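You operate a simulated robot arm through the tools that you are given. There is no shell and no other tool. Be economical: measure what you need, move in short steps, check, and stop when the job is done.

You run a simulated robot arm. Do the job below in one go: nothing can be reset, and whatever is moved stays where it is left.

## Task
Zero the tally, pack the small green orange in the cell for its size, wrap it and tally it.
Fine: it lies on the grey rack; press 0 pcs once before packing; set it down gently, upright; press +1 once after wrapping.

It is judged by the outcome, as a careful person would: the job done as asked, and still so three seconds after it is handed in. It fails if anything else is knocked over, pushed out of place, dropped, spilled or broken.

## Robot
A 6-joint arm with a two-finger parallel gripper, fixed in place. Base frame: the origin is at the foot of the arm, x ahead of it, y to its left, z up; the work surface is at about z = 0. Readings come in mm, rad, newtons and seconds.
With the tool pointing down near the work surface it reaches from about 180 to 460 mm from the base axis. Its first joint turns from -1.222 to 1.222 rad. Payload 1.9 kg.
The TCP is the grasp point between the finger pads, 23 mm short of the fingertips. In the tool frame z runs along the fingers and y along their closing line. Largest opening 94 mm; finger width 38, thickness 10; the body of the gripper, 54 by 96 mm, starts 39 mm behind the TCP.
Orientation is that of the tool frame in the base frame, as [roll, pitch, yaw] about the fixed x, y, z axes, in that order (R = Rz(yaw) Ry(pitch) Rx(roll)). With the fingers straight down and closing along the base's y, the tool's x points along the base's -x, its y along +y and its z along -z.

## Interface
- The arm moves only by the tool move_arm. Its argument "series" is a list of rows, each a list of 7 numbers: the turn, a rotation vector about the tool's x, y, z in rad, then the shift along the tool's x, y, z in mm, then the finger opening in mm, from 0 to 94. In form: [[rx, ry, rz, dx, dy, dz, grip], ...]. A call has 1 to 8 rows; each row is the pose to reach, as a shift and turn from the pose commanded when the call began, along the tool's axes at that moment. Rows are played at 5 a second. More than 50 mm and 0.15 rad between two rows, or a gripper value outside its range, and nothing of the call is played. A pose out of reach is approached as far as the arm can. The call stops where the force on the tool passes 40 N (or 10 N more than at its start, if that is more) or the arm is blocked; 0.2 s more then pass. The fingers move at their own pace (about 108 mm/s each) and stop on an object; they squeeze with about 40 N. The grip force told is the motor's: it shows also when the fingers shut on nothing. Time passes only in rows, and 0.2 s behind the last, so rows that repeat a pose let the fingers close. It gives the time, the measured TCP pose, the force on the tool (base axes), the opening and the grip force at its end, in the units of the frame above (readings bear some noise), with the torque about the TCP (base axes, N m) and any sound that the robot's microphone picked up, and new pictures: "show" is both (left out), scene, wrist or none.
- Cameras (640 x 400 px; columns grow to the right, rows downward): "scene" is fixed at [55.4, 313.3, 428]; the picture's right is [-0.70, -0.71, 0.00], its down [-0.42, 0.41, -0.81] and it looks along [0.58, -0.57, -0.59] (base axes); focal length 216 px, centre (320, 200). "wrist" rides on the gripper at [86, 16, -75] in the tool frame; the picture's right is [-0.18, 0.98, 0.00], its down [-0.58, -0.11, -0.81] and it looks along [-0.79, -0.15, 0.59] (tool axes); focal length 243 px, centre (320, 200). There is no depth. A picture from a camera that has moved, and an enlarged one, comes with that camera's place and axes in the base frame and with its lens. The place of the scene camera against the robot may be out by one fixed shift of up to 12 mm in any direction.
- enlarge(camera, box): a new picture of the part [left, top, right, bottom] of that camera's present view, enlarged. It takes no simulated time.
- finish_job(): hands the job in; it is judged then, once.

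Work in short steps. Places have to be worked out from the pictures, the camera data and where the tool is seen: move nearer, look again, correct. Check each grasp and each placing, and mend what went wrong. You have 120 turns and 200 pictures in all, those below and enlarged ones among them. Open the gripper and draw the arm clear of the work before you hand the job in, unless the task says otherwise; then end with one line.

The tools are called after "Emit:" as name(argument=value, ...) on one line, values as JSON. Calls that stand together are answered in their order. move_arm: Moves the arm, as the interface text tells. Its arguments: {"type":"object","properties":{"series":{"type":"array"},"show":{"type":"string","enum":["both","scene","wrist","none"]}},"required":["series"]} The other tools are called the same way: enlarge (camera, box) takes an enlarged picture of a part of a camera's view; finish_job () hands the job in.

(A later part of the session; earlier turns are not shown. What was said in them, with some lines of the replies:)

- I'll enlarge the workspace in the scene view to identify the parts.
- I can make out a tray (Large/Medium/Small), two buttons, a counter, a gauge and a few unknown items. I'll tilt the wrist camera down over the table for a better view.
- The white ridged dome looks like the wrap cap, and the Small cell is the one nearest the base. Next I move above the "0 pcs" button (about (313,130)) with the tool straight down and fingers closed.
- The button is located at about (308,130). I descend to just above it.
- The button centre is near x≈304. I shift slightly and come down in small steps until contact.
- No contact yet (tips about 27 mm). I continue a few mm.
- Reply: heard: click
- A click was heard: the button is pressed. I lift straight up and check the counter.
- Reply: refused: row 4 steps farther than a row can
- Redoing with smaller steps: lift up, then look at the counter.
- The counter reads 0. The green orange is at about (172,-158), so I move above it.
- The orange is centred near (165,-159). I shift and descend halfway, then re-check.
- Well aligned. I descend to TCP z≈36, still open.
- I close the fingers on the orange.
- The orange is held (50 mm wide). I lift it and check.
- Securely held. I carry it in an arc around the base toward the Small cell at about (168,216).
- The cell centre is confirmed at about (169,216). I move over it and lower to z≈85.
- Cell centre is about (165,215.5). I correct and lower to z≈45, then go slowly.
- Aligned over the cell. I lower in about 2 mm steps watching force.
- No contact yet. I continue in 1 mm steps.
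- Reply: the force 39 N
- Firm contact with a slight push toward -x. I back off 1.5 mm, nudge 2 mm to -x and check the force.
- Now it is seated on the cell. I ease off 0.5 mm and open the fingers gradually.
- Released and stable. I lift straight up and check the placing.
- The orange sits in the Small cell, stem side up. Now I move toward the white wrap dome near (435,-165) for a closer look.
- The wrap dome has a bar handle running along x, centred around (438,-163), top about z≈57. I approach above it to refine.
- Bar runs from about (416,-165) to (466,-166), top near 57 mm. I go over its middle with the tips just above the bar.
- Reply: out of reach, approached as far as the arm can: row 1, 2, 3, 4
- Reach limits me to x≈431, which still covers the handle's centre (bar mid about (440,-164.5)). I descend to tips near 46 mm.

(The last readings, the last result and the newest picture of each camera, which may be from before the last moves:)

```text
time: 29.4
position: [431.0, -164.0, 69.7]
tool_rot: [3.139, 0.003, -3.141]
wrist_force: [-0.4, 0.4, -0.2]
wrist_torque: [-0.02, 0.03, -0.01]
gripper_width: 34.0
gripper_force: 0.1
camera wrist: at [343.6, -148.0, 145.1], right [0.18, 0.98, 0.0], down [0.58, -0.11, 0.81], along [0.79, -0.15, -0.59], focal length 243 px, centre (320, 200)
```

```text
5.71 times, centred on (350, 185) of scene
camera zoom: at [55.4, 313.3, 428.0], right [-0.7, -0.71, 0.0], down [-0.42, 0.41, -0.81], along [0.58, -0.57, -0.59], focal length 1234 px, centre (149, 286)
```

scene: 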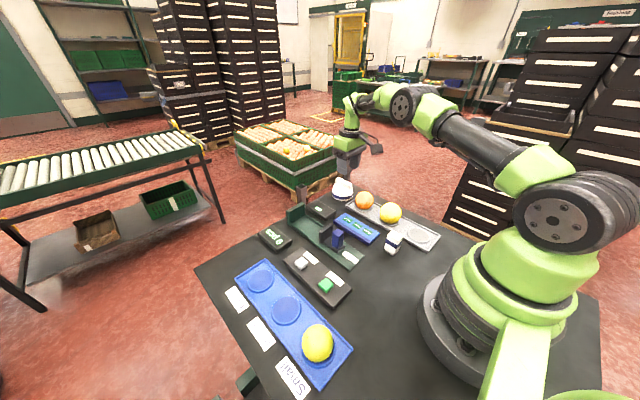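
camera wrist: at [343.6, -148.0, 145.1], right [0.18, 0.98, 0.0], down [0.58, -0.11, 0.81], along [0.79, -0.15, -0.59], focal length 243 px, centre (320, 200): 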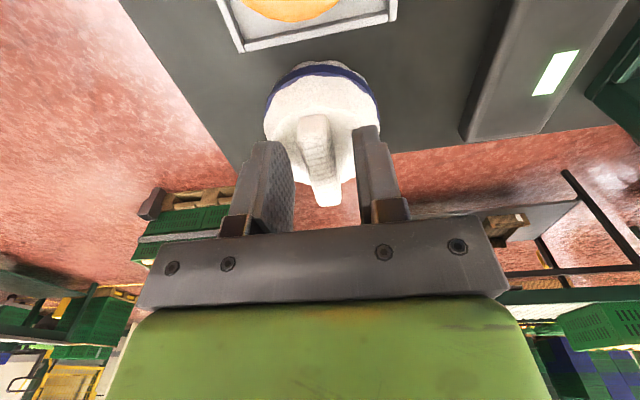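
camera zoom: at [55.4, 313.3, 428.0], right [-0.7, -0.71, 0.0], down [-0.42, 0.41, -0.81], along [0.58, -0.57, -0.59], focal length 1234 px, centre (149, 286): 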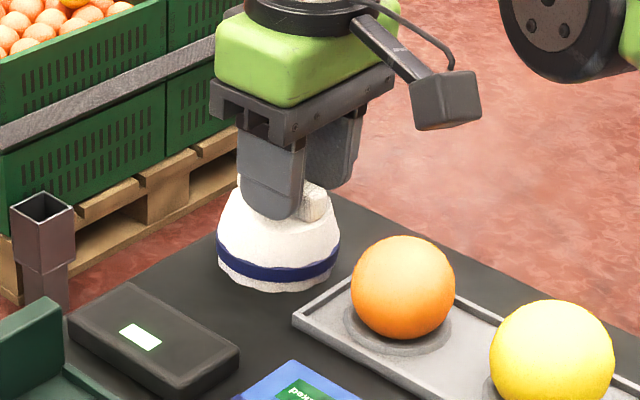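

Fingers straddle the handle. I close on it.

Emit:
move_arm(series=[[0, 0, 0, 0, 0, 0, 24], [0, 0, 0, 0, 0, 0, 14], [0, 0, 0, 0, 0, 0, 4], [0, 0, 0, 0, 0, 0, 4]], show="wrist")

Emit:
enlarge(camera="scene", box=[310, 150, 390, 220])

```text
time: 30.4
position: [429.6, -163.7, 70.0]
tool_rot: [3.139, 0.005, 3.141]
wrist_force: [-0.3, 0.3, 1.1]
wrist_torque: [0.02, 0.0, 0.01]
gripper_width: 13.9
gripper_force: 39.2
camera wrist: at [343.6, -148.0, 145.2], right [0.18, 0.98, 0.0], down [0.58, -0.11, 0.81], along [0.79, -0.15, -0.59], focal length 243 px, centre (320, 200)
```

wrist: 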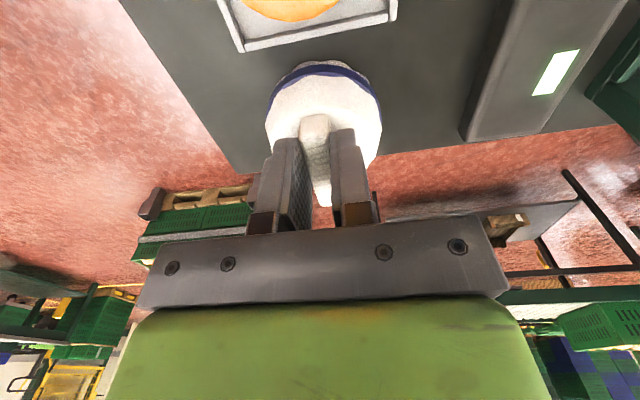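

```text
5.71 times, centred on (350, 185) of scene
camera zoom: at [55.4, 313.3, 428.0], right [-0.7, -0.71, 0.0], down [-0.42, 0.41, -0.81], along [0.58, -0.57, -0.59], focal length 1234 px, centre (149, 286)
```

zoom: 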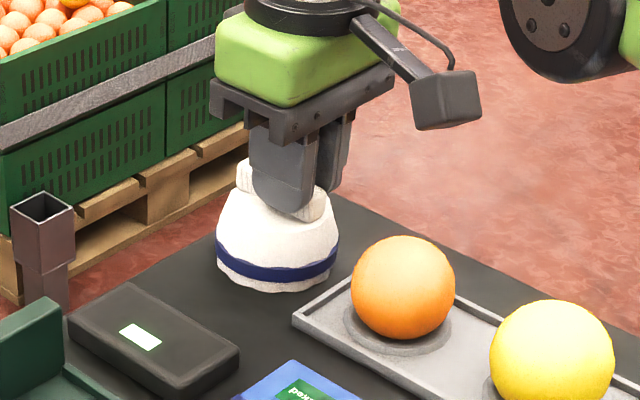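

Handle gripped (13.9 mm). I lift gently and check the hold.

Emit:
move_arm(series=[[0, 0, 0, 0, 0, -5, 4], [0, 0, 0, 0, 0, -15, 4], [0, 0, 0, 5, 0, -40, 4], [0, 0, 0, 20, 0, -80, 4], [0, 0, 0, 40, 0, -110, 4], [0, 0, 0, 40, 0, -110, 4]])

Emit:
enlarge(camera="scene", box=[310, 110, 410, 210])

Emit:
enlarge(camera="wrist", box=[240, 40, 400, 240])

```text
time: 31.8
position: [389.9, -166.3, 181.1]
tool_rot: [3.14, 0.002, 3.142]
wrist_force: [0.0, 0.2, 0.3]
wrist_torque: [0.01, -0.01, -0.02]
gripper_width: 14.1
gripper_force: 40.6
camera wrist: at [302.1, -149.0, 255.3], right [0.18, 0.98, 0.0], down [0.58, -0.11, 0.81], along [0.79, -0.15, -0.59], focal length 243 px, centre (320, 200)
```

scene: 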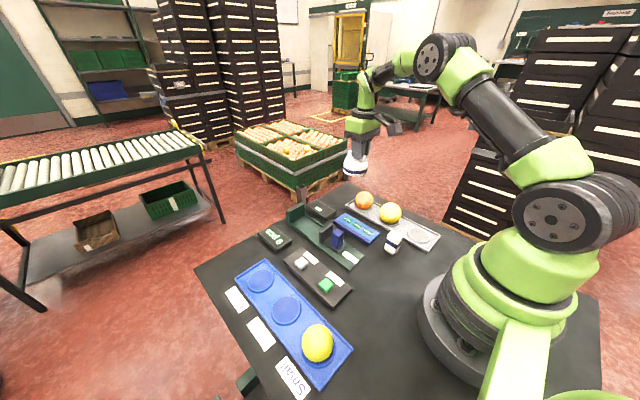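
wrist: 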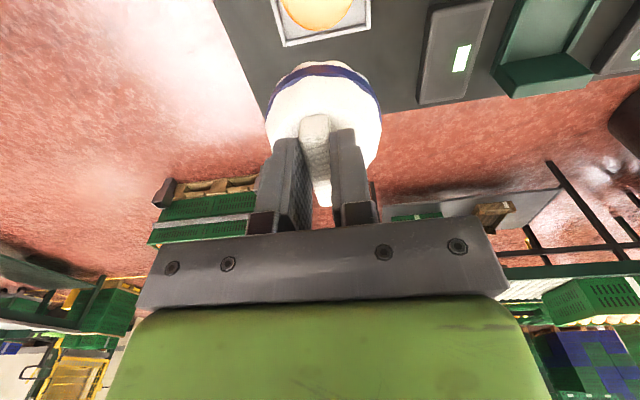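

```text
4.00 times, centred on (360, 160) of scene
camera zoom: at [55.4, 313.3, 428.0], right [-0.7, -0.71, 0.0], down [-0.42, 0.41, -0.81], along [0.58, -0.57, -0.59], focal length 864 px, centre (160, 360)
```

zoom: 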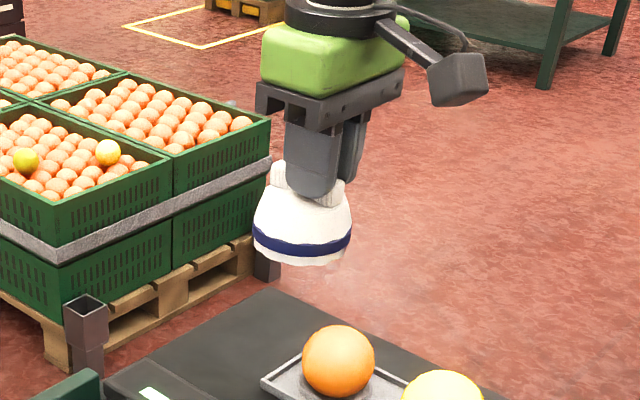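

```text
2.00 times, centred on (320, 140) of wrist
camera zoom: at [302.1, -149.0, 255.3], right [0.18, 0.98, 0.0], down [0.58, -0.11, 0.81], along [0.79, -0.15, -0.59], focal length 485 px, centre (320, 320)
```

zoom: 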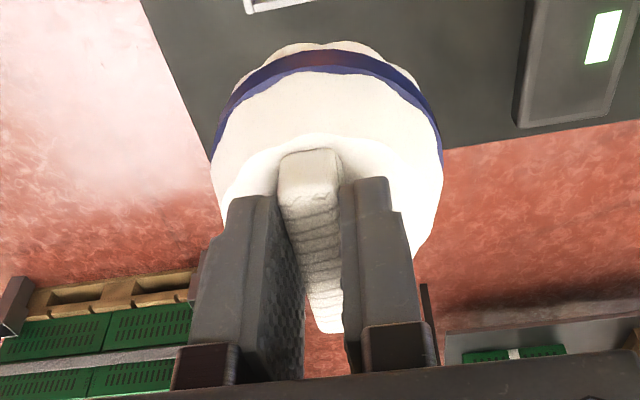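

The wrap is held level, its centre about 8 mm ahead of the TCP and its base 70 mm below it. I carry it toward the Small cell.

Emit:
move_arm(series=[[0, 0, 0, 25, 36, 0, 4], [0, 0, 0, 50, 73, 0, 4], [0, 0, 0, 75, 111, 0, 4], [0, 0, 0, 98, 152, 0, 4], [0, 0, 0, 122, 194, 0, 4], [0, 0, 0, 144, 236, 0, 4], [0, 0, 0, 166, 278, 0, 4], [0, 0, 0, 186, 320, 0, 4]], show="wrist")

```text
time: 33.6
position: [205.0, 155.7, 182.5]
tool_rot: [3.14, 0.001, -3.142]
wrist_force: [0.3, -0.1, -0.2]
wrist_torque: [0.0, 0.01, -0.01]
gripper_width: 14.2
gripper_force: 40.1
camera wrist: at [117.8, 172.2, 256.3], right [0.18, 0.98, 0.0], down [0.58, -0.11, 0.81], along [0.79, -0.15, -0.59], focal length 243 px, centre (320, 200)
```

wrist: 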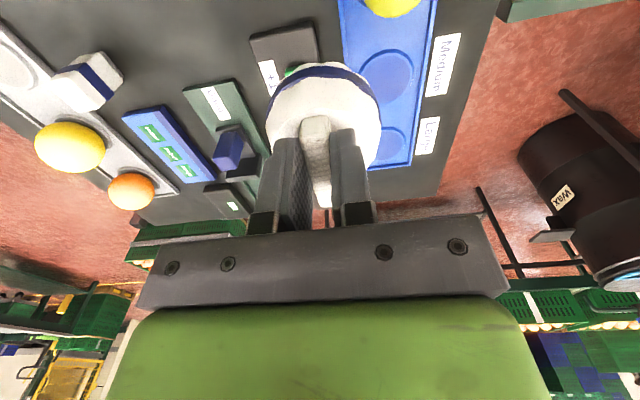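

Now I move above the fruit.

Emit:
move_arm(series=[[0, 0, 0, 24, 31, 0, 4], [0, 0, 0, 48, 61.5, 0, 4], [0, 0, 0, 48, 61.5, 20, 4], [0, 0, 0, 48, 61.5, 20, 4]])

Emit:
enlarge(camera="scene", box=[250, 260, 410, 400])

```text
time: 34.6
position: [157.6, 216.3, 160.6]
tool_rot: [3.14, 0.001, -3.14]
wrist_force: [0.2, 0.7, -0.7]
wrist_torque: [0.04, -0.01, 0.0]
gripper_width: 14.0
gripper_force: 39.8
camera wrist: at [70.8, 232.9, 236.1], right [0.18, 0.98, 0.0], down [0.58, -0.11, 0.81], along [0.79, -0.15, -0.59], focal length 243 px, centre (320, 200)
```

scene: 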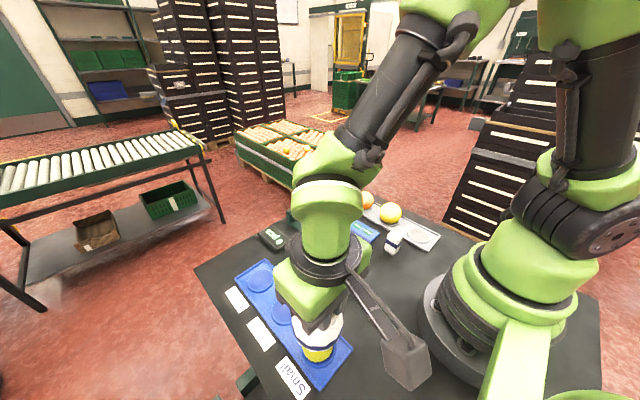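
wrist: 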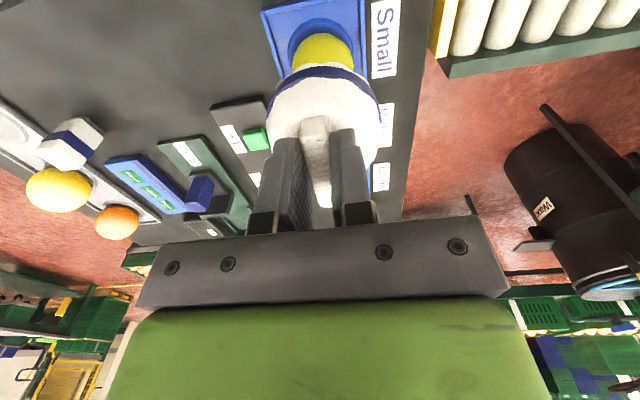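

```text
2.86 times, centred on (330, 330) of scene
camera zoom: at [55.4, 313.3, 428.0], right [-0.7, -0.71, 0.0], down [-0.42, 0.41, -0.81], along [0.58, -0.57, -0.59], focal length 617 px, centre (291, -171)
```

zoom: 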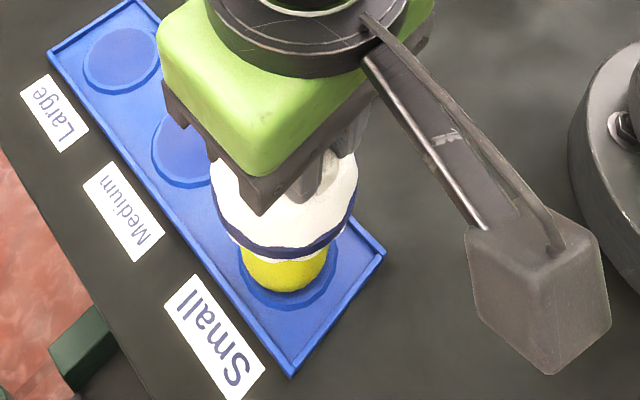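

Alignment looks good: dome centre ≈ (165.6, 217), orange ≈ (164, 217.5). I lower until the dome base is just above the orange, then look.

Emit:
move_arm(series=[[0, 0, 0, 1, 0, 15, 4], [0, 0, 0, 1, 0, 30, 4], [0, 0, 0, 1, 0, 30, 4]], show="wrist")

Emit:
enlarge(camera="scene", box=[270, 300, 390, 400])

Emit:
enlarge(camera="wrist", box=[240, 0, 400, 200])

```text
time: 35.4
position: [157.1, 217.1, 130.1]
tool_rot: [3.141, 0.0, -3.141]
wrist_force: [0.0, 0.2, 0.7]
wrist_torque: [-0.02, 0.01, 0.01]
gripper_width: 14.1
gripper_force: 40.3
camera wrist: at [70.0, 234.1, 204.9], right [0.18, 0.98, 0.0], down [0.58, -0.11, 0.81], along [0.79, -0.15, -0.59], focal length 243 px, centre (320, 200)
```

wrist: 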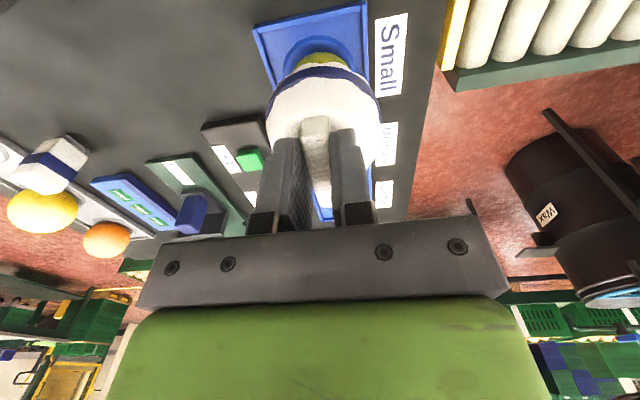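

```text
4.00 times, centred on (330, 350) of scene
camera zoom: at [55.4, 313.3, 428.0], right [-0.7, -0.71, 0.0], down [-0.42, 0.41, -0.81], along [0.58, -0.57, -0.59], focal length 864 px, centre (280, -400)
```

zoom: 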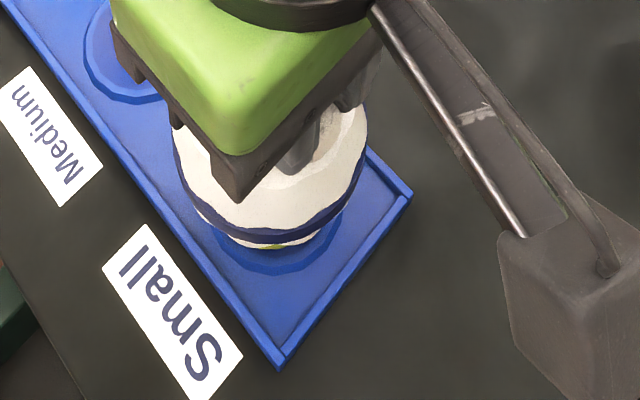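

```text
2.00 times, centred on (320, 100) of wrist
camera zoom: at [70.0, 234.1, 204.9], right [0.18, 0.98, 0.0], down [0.58, -0.11, 0.81], along [0.79, -0.15, -0.59], focal length 485 px, centre (320, 400)
```

zoom: 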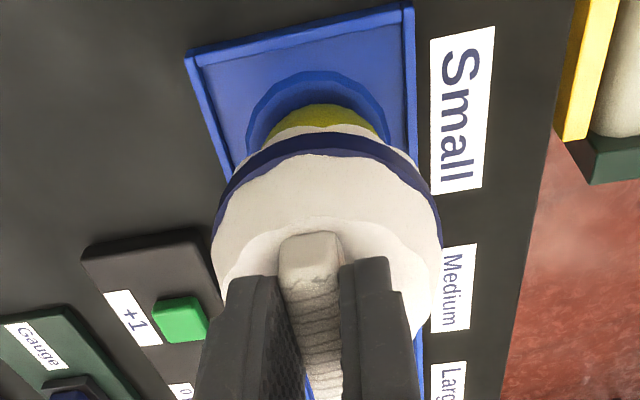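

Well centred. I lower further in small steps with force checks.

Emit:
move_arm(series=[[0, 0, 0, 0, 0, 5, 4], [0, 0, 0, 0, 0, 10, 4], [0, 0, 0, 0, 0, 15, 4], [0, 0, 0, 0, 0, 20, 4], [0, 0, 0, 0, 0, 25, 4], [0, 0, 0, 0, 0, 25, 4]], show="wrist")

Emit:
enlarge(camera="scene", box=[270, 300, 390, 400])

```text
time: 36.8
position: [155.4, 216.7, 106.5]
tool_rot: [3.14, 0.003, 3.141]
wrist_force: [-0.1, -0.5, 0.0]
wrist_torque: [0.01, 0.0, 0.0]
gripper_width: 13.8
gripper_force: 39.2
camera wrist: at [68.3, 232.8, 180.1], right [0.18, 0.98, 0.0], down [0.58, -0.11, 0.81], along [0.79, -0.15, -0.59], focal length 243 px, centre (320, 200)
```

wrist: 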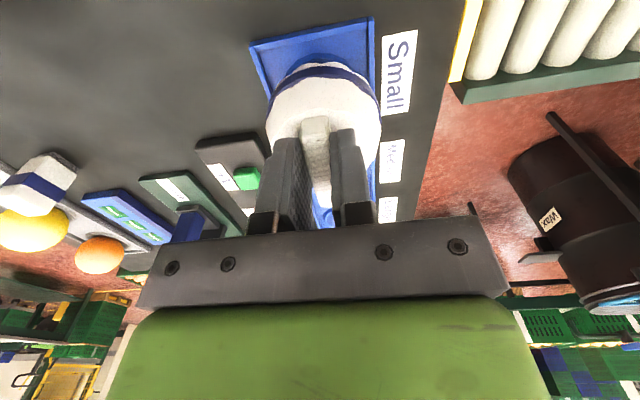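

```text
4.00 times, centred on (330, 350) of scene
camera zoom: at [55.4, 313.3, 428.0], right [-0.7, -0.71, 0.0], down [-0.42, 0.41, -0.81], along [0.58, -0.57, -0.59], focal length 864 px, centre (280, -400)
```

zoom: 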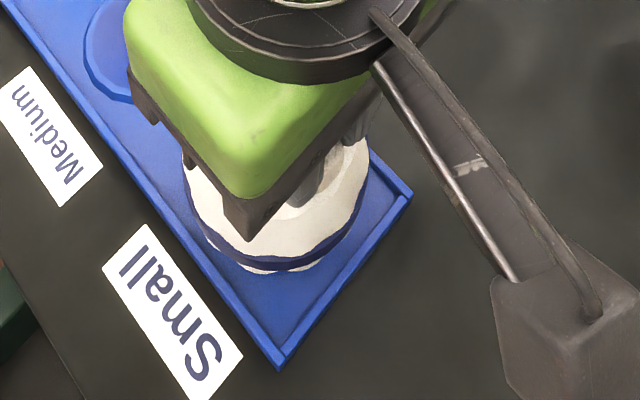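

Still free. I continue down in 3 mm steps.

Emit:
move_arm(series=[[0, 0, 0, -1, 0, 3, 4], [0, 0, 0, -1, 0, 6, 4], [0, 0, 0, -1, 0, 9, 4], [0, 0, 0, -1, 0, 12, 4], [0, 0, 0, -1, 0, 14, 4], [0, 0, 0, -1, 0, 16, 4], [0, 0, 0, -1, 0, 16, 4]], show="none")

```text
time: 38.4
position: [156.9, 216.8, 90.6]
tool_rot: [3.139, 0.002, -3.141]
wrist_force: [-0.9, 0.3, 0.4]
wrist_torque: [-0.02, -0.01, 0.02]
gripper_width: 14.0
gripper_force: 40.1
```

Emit:
move_arm(series=[[0, 0, 0, 0, 0, 1.5, 4], [0, 0, 0, 0, 0, 3, 4], [0, 0, 0, 0, 0, 4.5, 4], [0, 0, 0, 0, 0, 6, 4], [0, 0, 0, 0, 0, 7.5, 4], [0, 0, 0, 0, 0, 9, 4], [0, 0, 0, 0, 0, 9, 4]], show="wrist")

Emit:
enlarge(camera="scene", box=[270, 300, 390, 400])

```text
time: 40.0
position: [157.1, 218.5, 79.1]
tool_rot: [3.138, 0.004, 3.141]
wrist_force: [-1.3, -2.8, 36.5]
wrist_torque: [-0.14, -0.29, -0.07]
gripper_width: 13.8
gripper_force: 40.0
camera wrist: at [69.7, 234.5, 155.1], right [0.18, 0.98, 0.0], down [0.58, -0.11, 0.81], along [0.79, -0.15, -0.59], focal length 243 px, centre (320, 200)
```

wrist: 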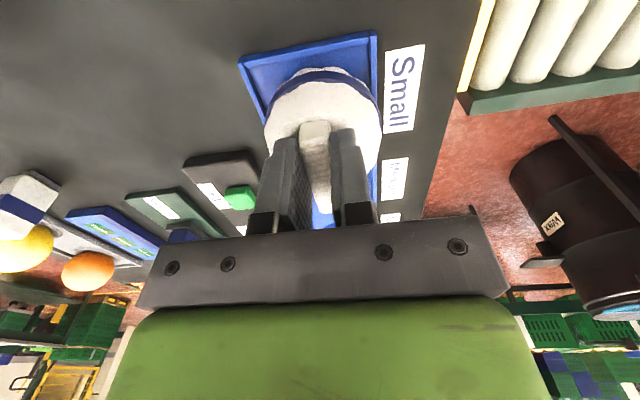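

```text
4.00 times, centred on (330, 350) of scene
camera zoom: at [55.4, 313.2, 428.0], right [-0.7, -0.71, 0.0], down [-0.42, 0.41, -0.81], along [0.58, -0.57, -0.59], focal length 864 px, centre (280, -400)
```

zoom: 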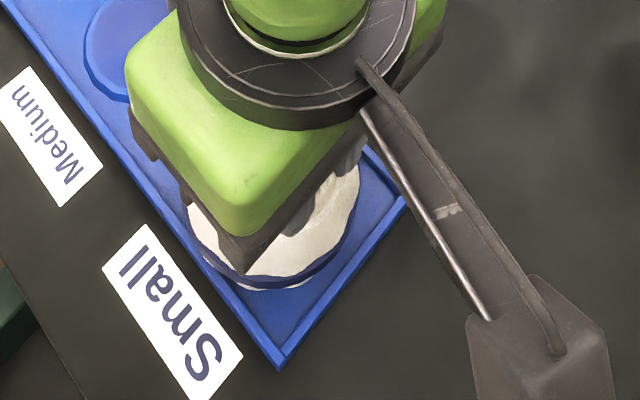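

Contact at TCP ≈80, centred on the dome. I relieve the pressure and open the fingers a little.

Emit:
move_arm(series=[[0, 0, 0, 0, 0, -1, 4], [0, 0, 0, 0, 0, -1, 4], [0, 0, 0, 0, 0, -1, 15], [0, 0, 0, 0, 0, -1, 18], [0, 0, 0, 0, 0, -1, 22], [0, 0, 0, 0, 0, -1, 22]], show="wrist")

Emit:
enlarge(camera="wrist", box=[220, 20, 400, 220])

```text
time: 41.4
position: [156.6, 217.5, 81.4]
tool_rot: [3.141, 0.002, -3.141]
wrist_force: [-0.3, -0.4, 0.4]
wrist_torque: [0.01, 0.01, 0.02]
gripper_width: 21.9
gripper_force: 0.0
camera wrist: at [69.7, 233.9, 155.9], right [0.18, 0.98, 0.0], down [0.58, -0.11, 0.81], along [0.79, -0.15, -0.59], focal length 243 px, centre (320, 200)
```

wrist: 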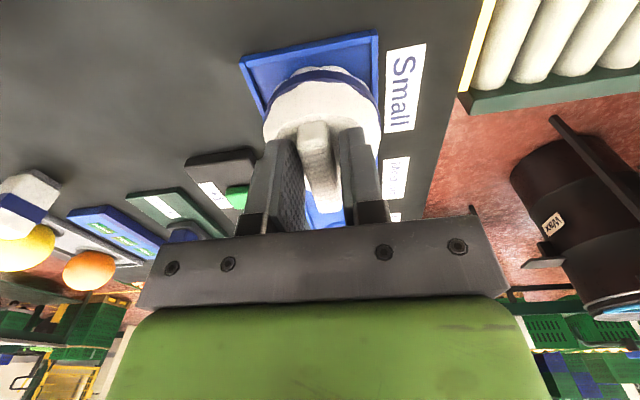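

```text
2.00 times, centred on (310, 120) of wrist
camera zoom: at [69.7, 233.9, 155.9], right [0.18, 0.98, 0.0], down [0.58, -0.11, 0.81], along [0.79, -0.15, -0.59], focal length 485 px, centre (340, 360)
```

zoom: 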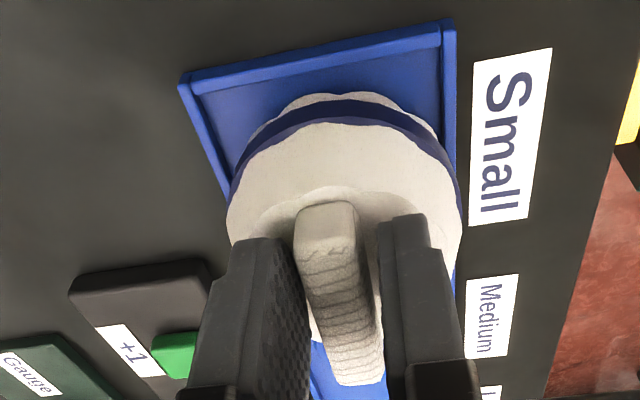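

The dome stays put. I widen slightly and lift straight up to inspect.

Emit:
move_arm(series=[[0, 0, 0, 0, 0, -2, 28], [0, 0, 0, 0, 0, -10, 30], [0, 0, 0, 0, 0, -30, 30], [0, 0, 0, 0, 0, -65, 30], [0, 0, 0, -30, -20, -90, 10], [0, 0, 0, -65, -50, -90, 0]], show="wrist")

Emit:
enlarge(camera="scene", box=[270, 300, 390, 400])

```text
time: 42.8
position: [223.3, 166.0, 170.9]
tool_rot: [3.14, 0.001, -3.14]
wrist_force: [-0.4, 1.1, 0.1]
wrist_torque: [-0.02, 0.02, -0.02]
gripper_width: 0.2
gripper_force: 39.7
camera wrist: at [135.6, 182.1, 245.9], right [0.18, 0.98, 0.0], down [0.58, -0.11, 0.81], along [0.79, -0.15, -0.59], focal length 243 px, centre (320, 200)
```

wrist: 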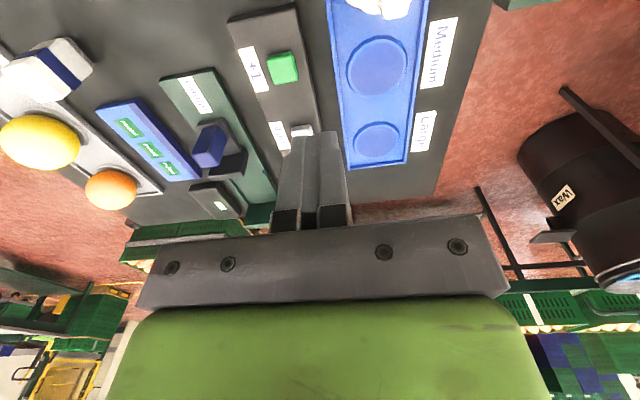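

```text
4.00 times, centred on (330, 350) of scene
camera zoom: at [55.4, 313.3, 428.0], right [-0.7, -0.71, 0.0], down [-0.42, 0.41, -0.81], along [0.58, -0.57, -0.59], focal length 864 px, centre (280, -400)
```

zoom: 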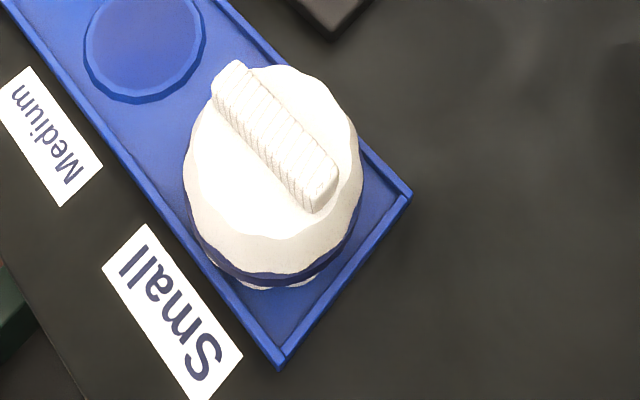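

Emit:
enlarge(camera="scene", box=[295, 340, 355, 390])

```text
8.00 times, centred on (325, 365) of scene
camera zoom: at [55.4, 313.3, 428.0], right [-0.7, -0.71, 0.0], down [-0.42, 0.41, -0.81], along [0.58, -0.57, -0.59], focal length 1727 px, centre (280, -1120)
```

zoom: 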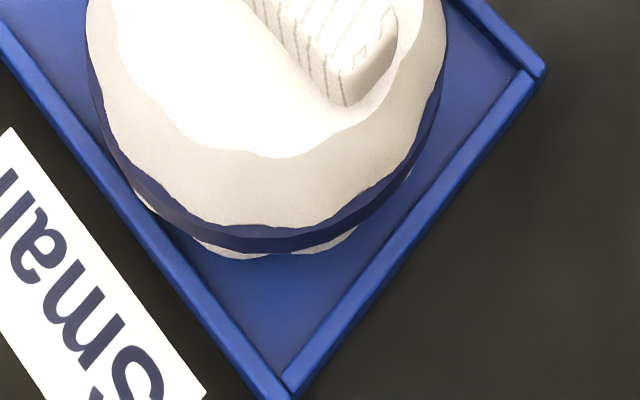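

The dome base is inside the tray around the orange, level and stable. Now I move over the green +1 button at about (230,131) with closed fingers.

Emit:
move_arm(series=[[0, 0, 0, -7, -35, 0, 0], [0, 0, 0, -7, -35, 40, 0], [0, 0, 0, -7, -35, 80, 0], [0, 0, 0, -7, -35, 108, 0], [0, 0, 0, -7, -35, 108, 0]], show="wrist")

Emit:
enlarge(camera="scene", box=[260, 230, 380, 330])

```text
time: 44.0
position: [228.6, 134.0, 61.5]
tool_rot: [3.141, 0.002, -3.141]
wrist_force: [-0.4, -0.8, -0.4]
wrist_torque: [0.01, 0.0, -0.02]
gripper_width: 0.0
gripper_force: 40.1
camera wrist: at [141.4, 149.9, 137.2], right [0.18, 0.98, 0.0], down [0.58, -0.11, 0.81], along [0.79, -0.15, -0.59], focal length 243 px, centre (320, 200)
```

wrist: 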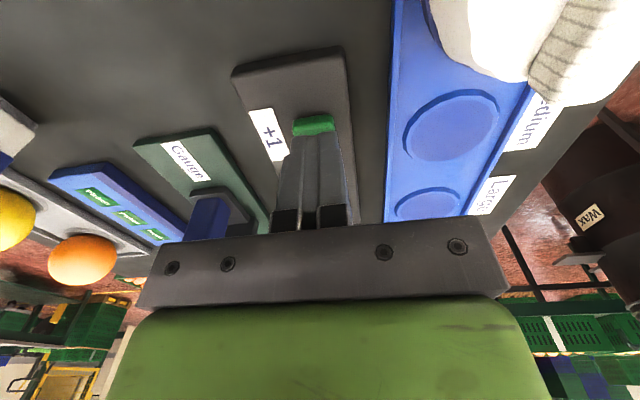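

```text
4.00 times, centred on (320, 280) of scene
camera zoom: at [55.4, 313.3, 428.0], right [-0.7, -0.71, 0.0], down [-0.42, 0.41, -0.81], along [0.58, -0.57, -0.59], focal length 864 px, centre (320, -120)
```

zoom: 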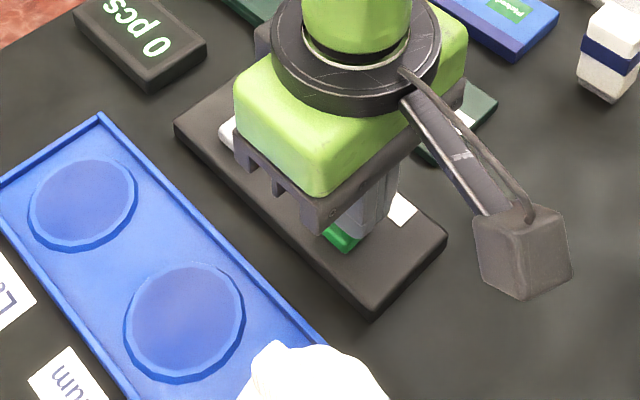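

Aligned over the +1 button. I press down gently in small steps to the same depth as before.

Emit:
move_arm(series=[[0, 0, 0, 0, -1.5, 6, 0], [0, 0, 0, 0, -1.5, 12, 0], [0, 0, 0, 0, -1.5, 13, 0], [0, 0, 0, 0, -1.5, 14, 0], [0, 0, 0, 0, -1.5, 15, 0], [0, 0, 0, 0, -1.5, 16, 0]], show="none")

```text
time: 45.4
position: [228.1, 131.0, 47.5]
tool_rot: [3.14, 0.002, -3.141]
wrist_force: [-1.0, 0.4, 1.0]
wrist_torque: [-0.01, -0.02, 0.0]
gripper_width: 0.0
gripper_force: 39.5
```

Emit:
move_arm(series=[[0, 0, 0, 0, 0, 0.7, 0], [0, 0, 0, 0, 0, 1.4, 0], [0, 0, 0, 0, 0, 2, 0]], show="none")

```text
time: 46.2
position: [229.3, 131.1, 45.1]
tool_rot: [3.139, 0.003, 3.141]
wrist_force: [-0.6, -1.4, 2.9]
wrist_torque: [-0.03, 0.02, 0.01]
gripper_width: 0.1
gripper_force: 40.0
```

Emit:
move_arm(series=[[0, 0, 0, 0, 0, 0.5, 0], [0, 0, 0, 0, 0, 1, 0]], show="none")

```text
time: 46.8
position: [228.9, 131.0, 44.9]
tool_rot: [3.14, 0.002, 3.141]
wrist_force: [0.5, -1.5, 1.8]
wrist_torque: [0.0, -0.02, -0.02]
gripper_width: 0.4
gripper_force: 40.1
heard: click
```

Click heard. I lift straight up, retract clear of the work and check the counter and the wrap.

Emit:
move_arm(series=[[0, 0, 0, 0, 0, -30, 0], [0, 0, 0, 0, 0, -75, 0], [0, 0, 0, 0, 0, -120, 0], [0, 0, 0, -10, -40, -145, 40], [0, 0, 0, -20, -80, -165, 80], [0, 0, 0, -30, -120, -185, 90], [0, 0, 0, -45, -160, -205, 90]])

Emit:
enlarge(camera="scene", box=[230, 210, 370, 390])

```text
time: 48.4
position: [273.0, -30.9, 248.1]
tool_rot: [3.141, 0.002, -3.14]
wrist_force: [-0.4, 0.1, -0.1]
wrist_torque: [0.02, 0.02, -0.03]
gripper_width: 89.9
gripper_force: 0.0
camera wrist: at [185.3, -13.7, 323.6], right [0.18, 0.98, 0.0], down [0.58, -0.11, 0.81], along [0.79, -0.15, -0.59], focal length 243 px, centre (320, 200)
```

scene: 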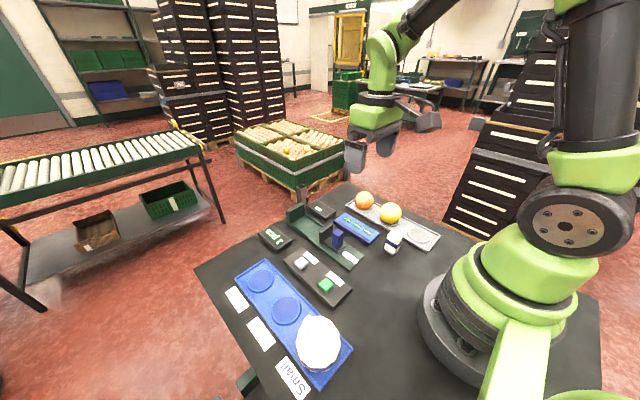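
wrist: 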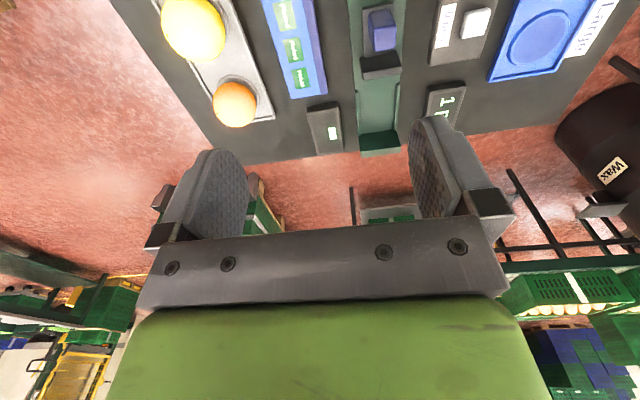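

```text
2.22 times, centred on (300, 300) of scene
camera zoom: at [55.4, 313.3, 428.0], right [-0.7, -0.71, 0.0], down [-0.42, 0.41, -0.81], along [0.58, -0.57, -0.59], focal length 480 px, centre (364, -22)
```

zoom: 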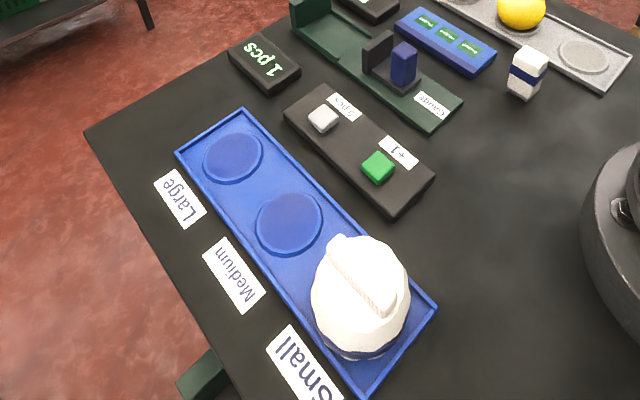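

The counter reads 1 pcs, the wrapped orange stands in the Small cell and nothing else has been disturbed. The arm is clear with the gripper open, so I hand the job in.

Emit:
finish_job()

```text
The job is handed in.
```

The small green orange is in the Small cell, upright, with the wrap over it; I zeroed the tally before packing and pressed +1 once after wrapping, and the counter now reads 1 pcs.
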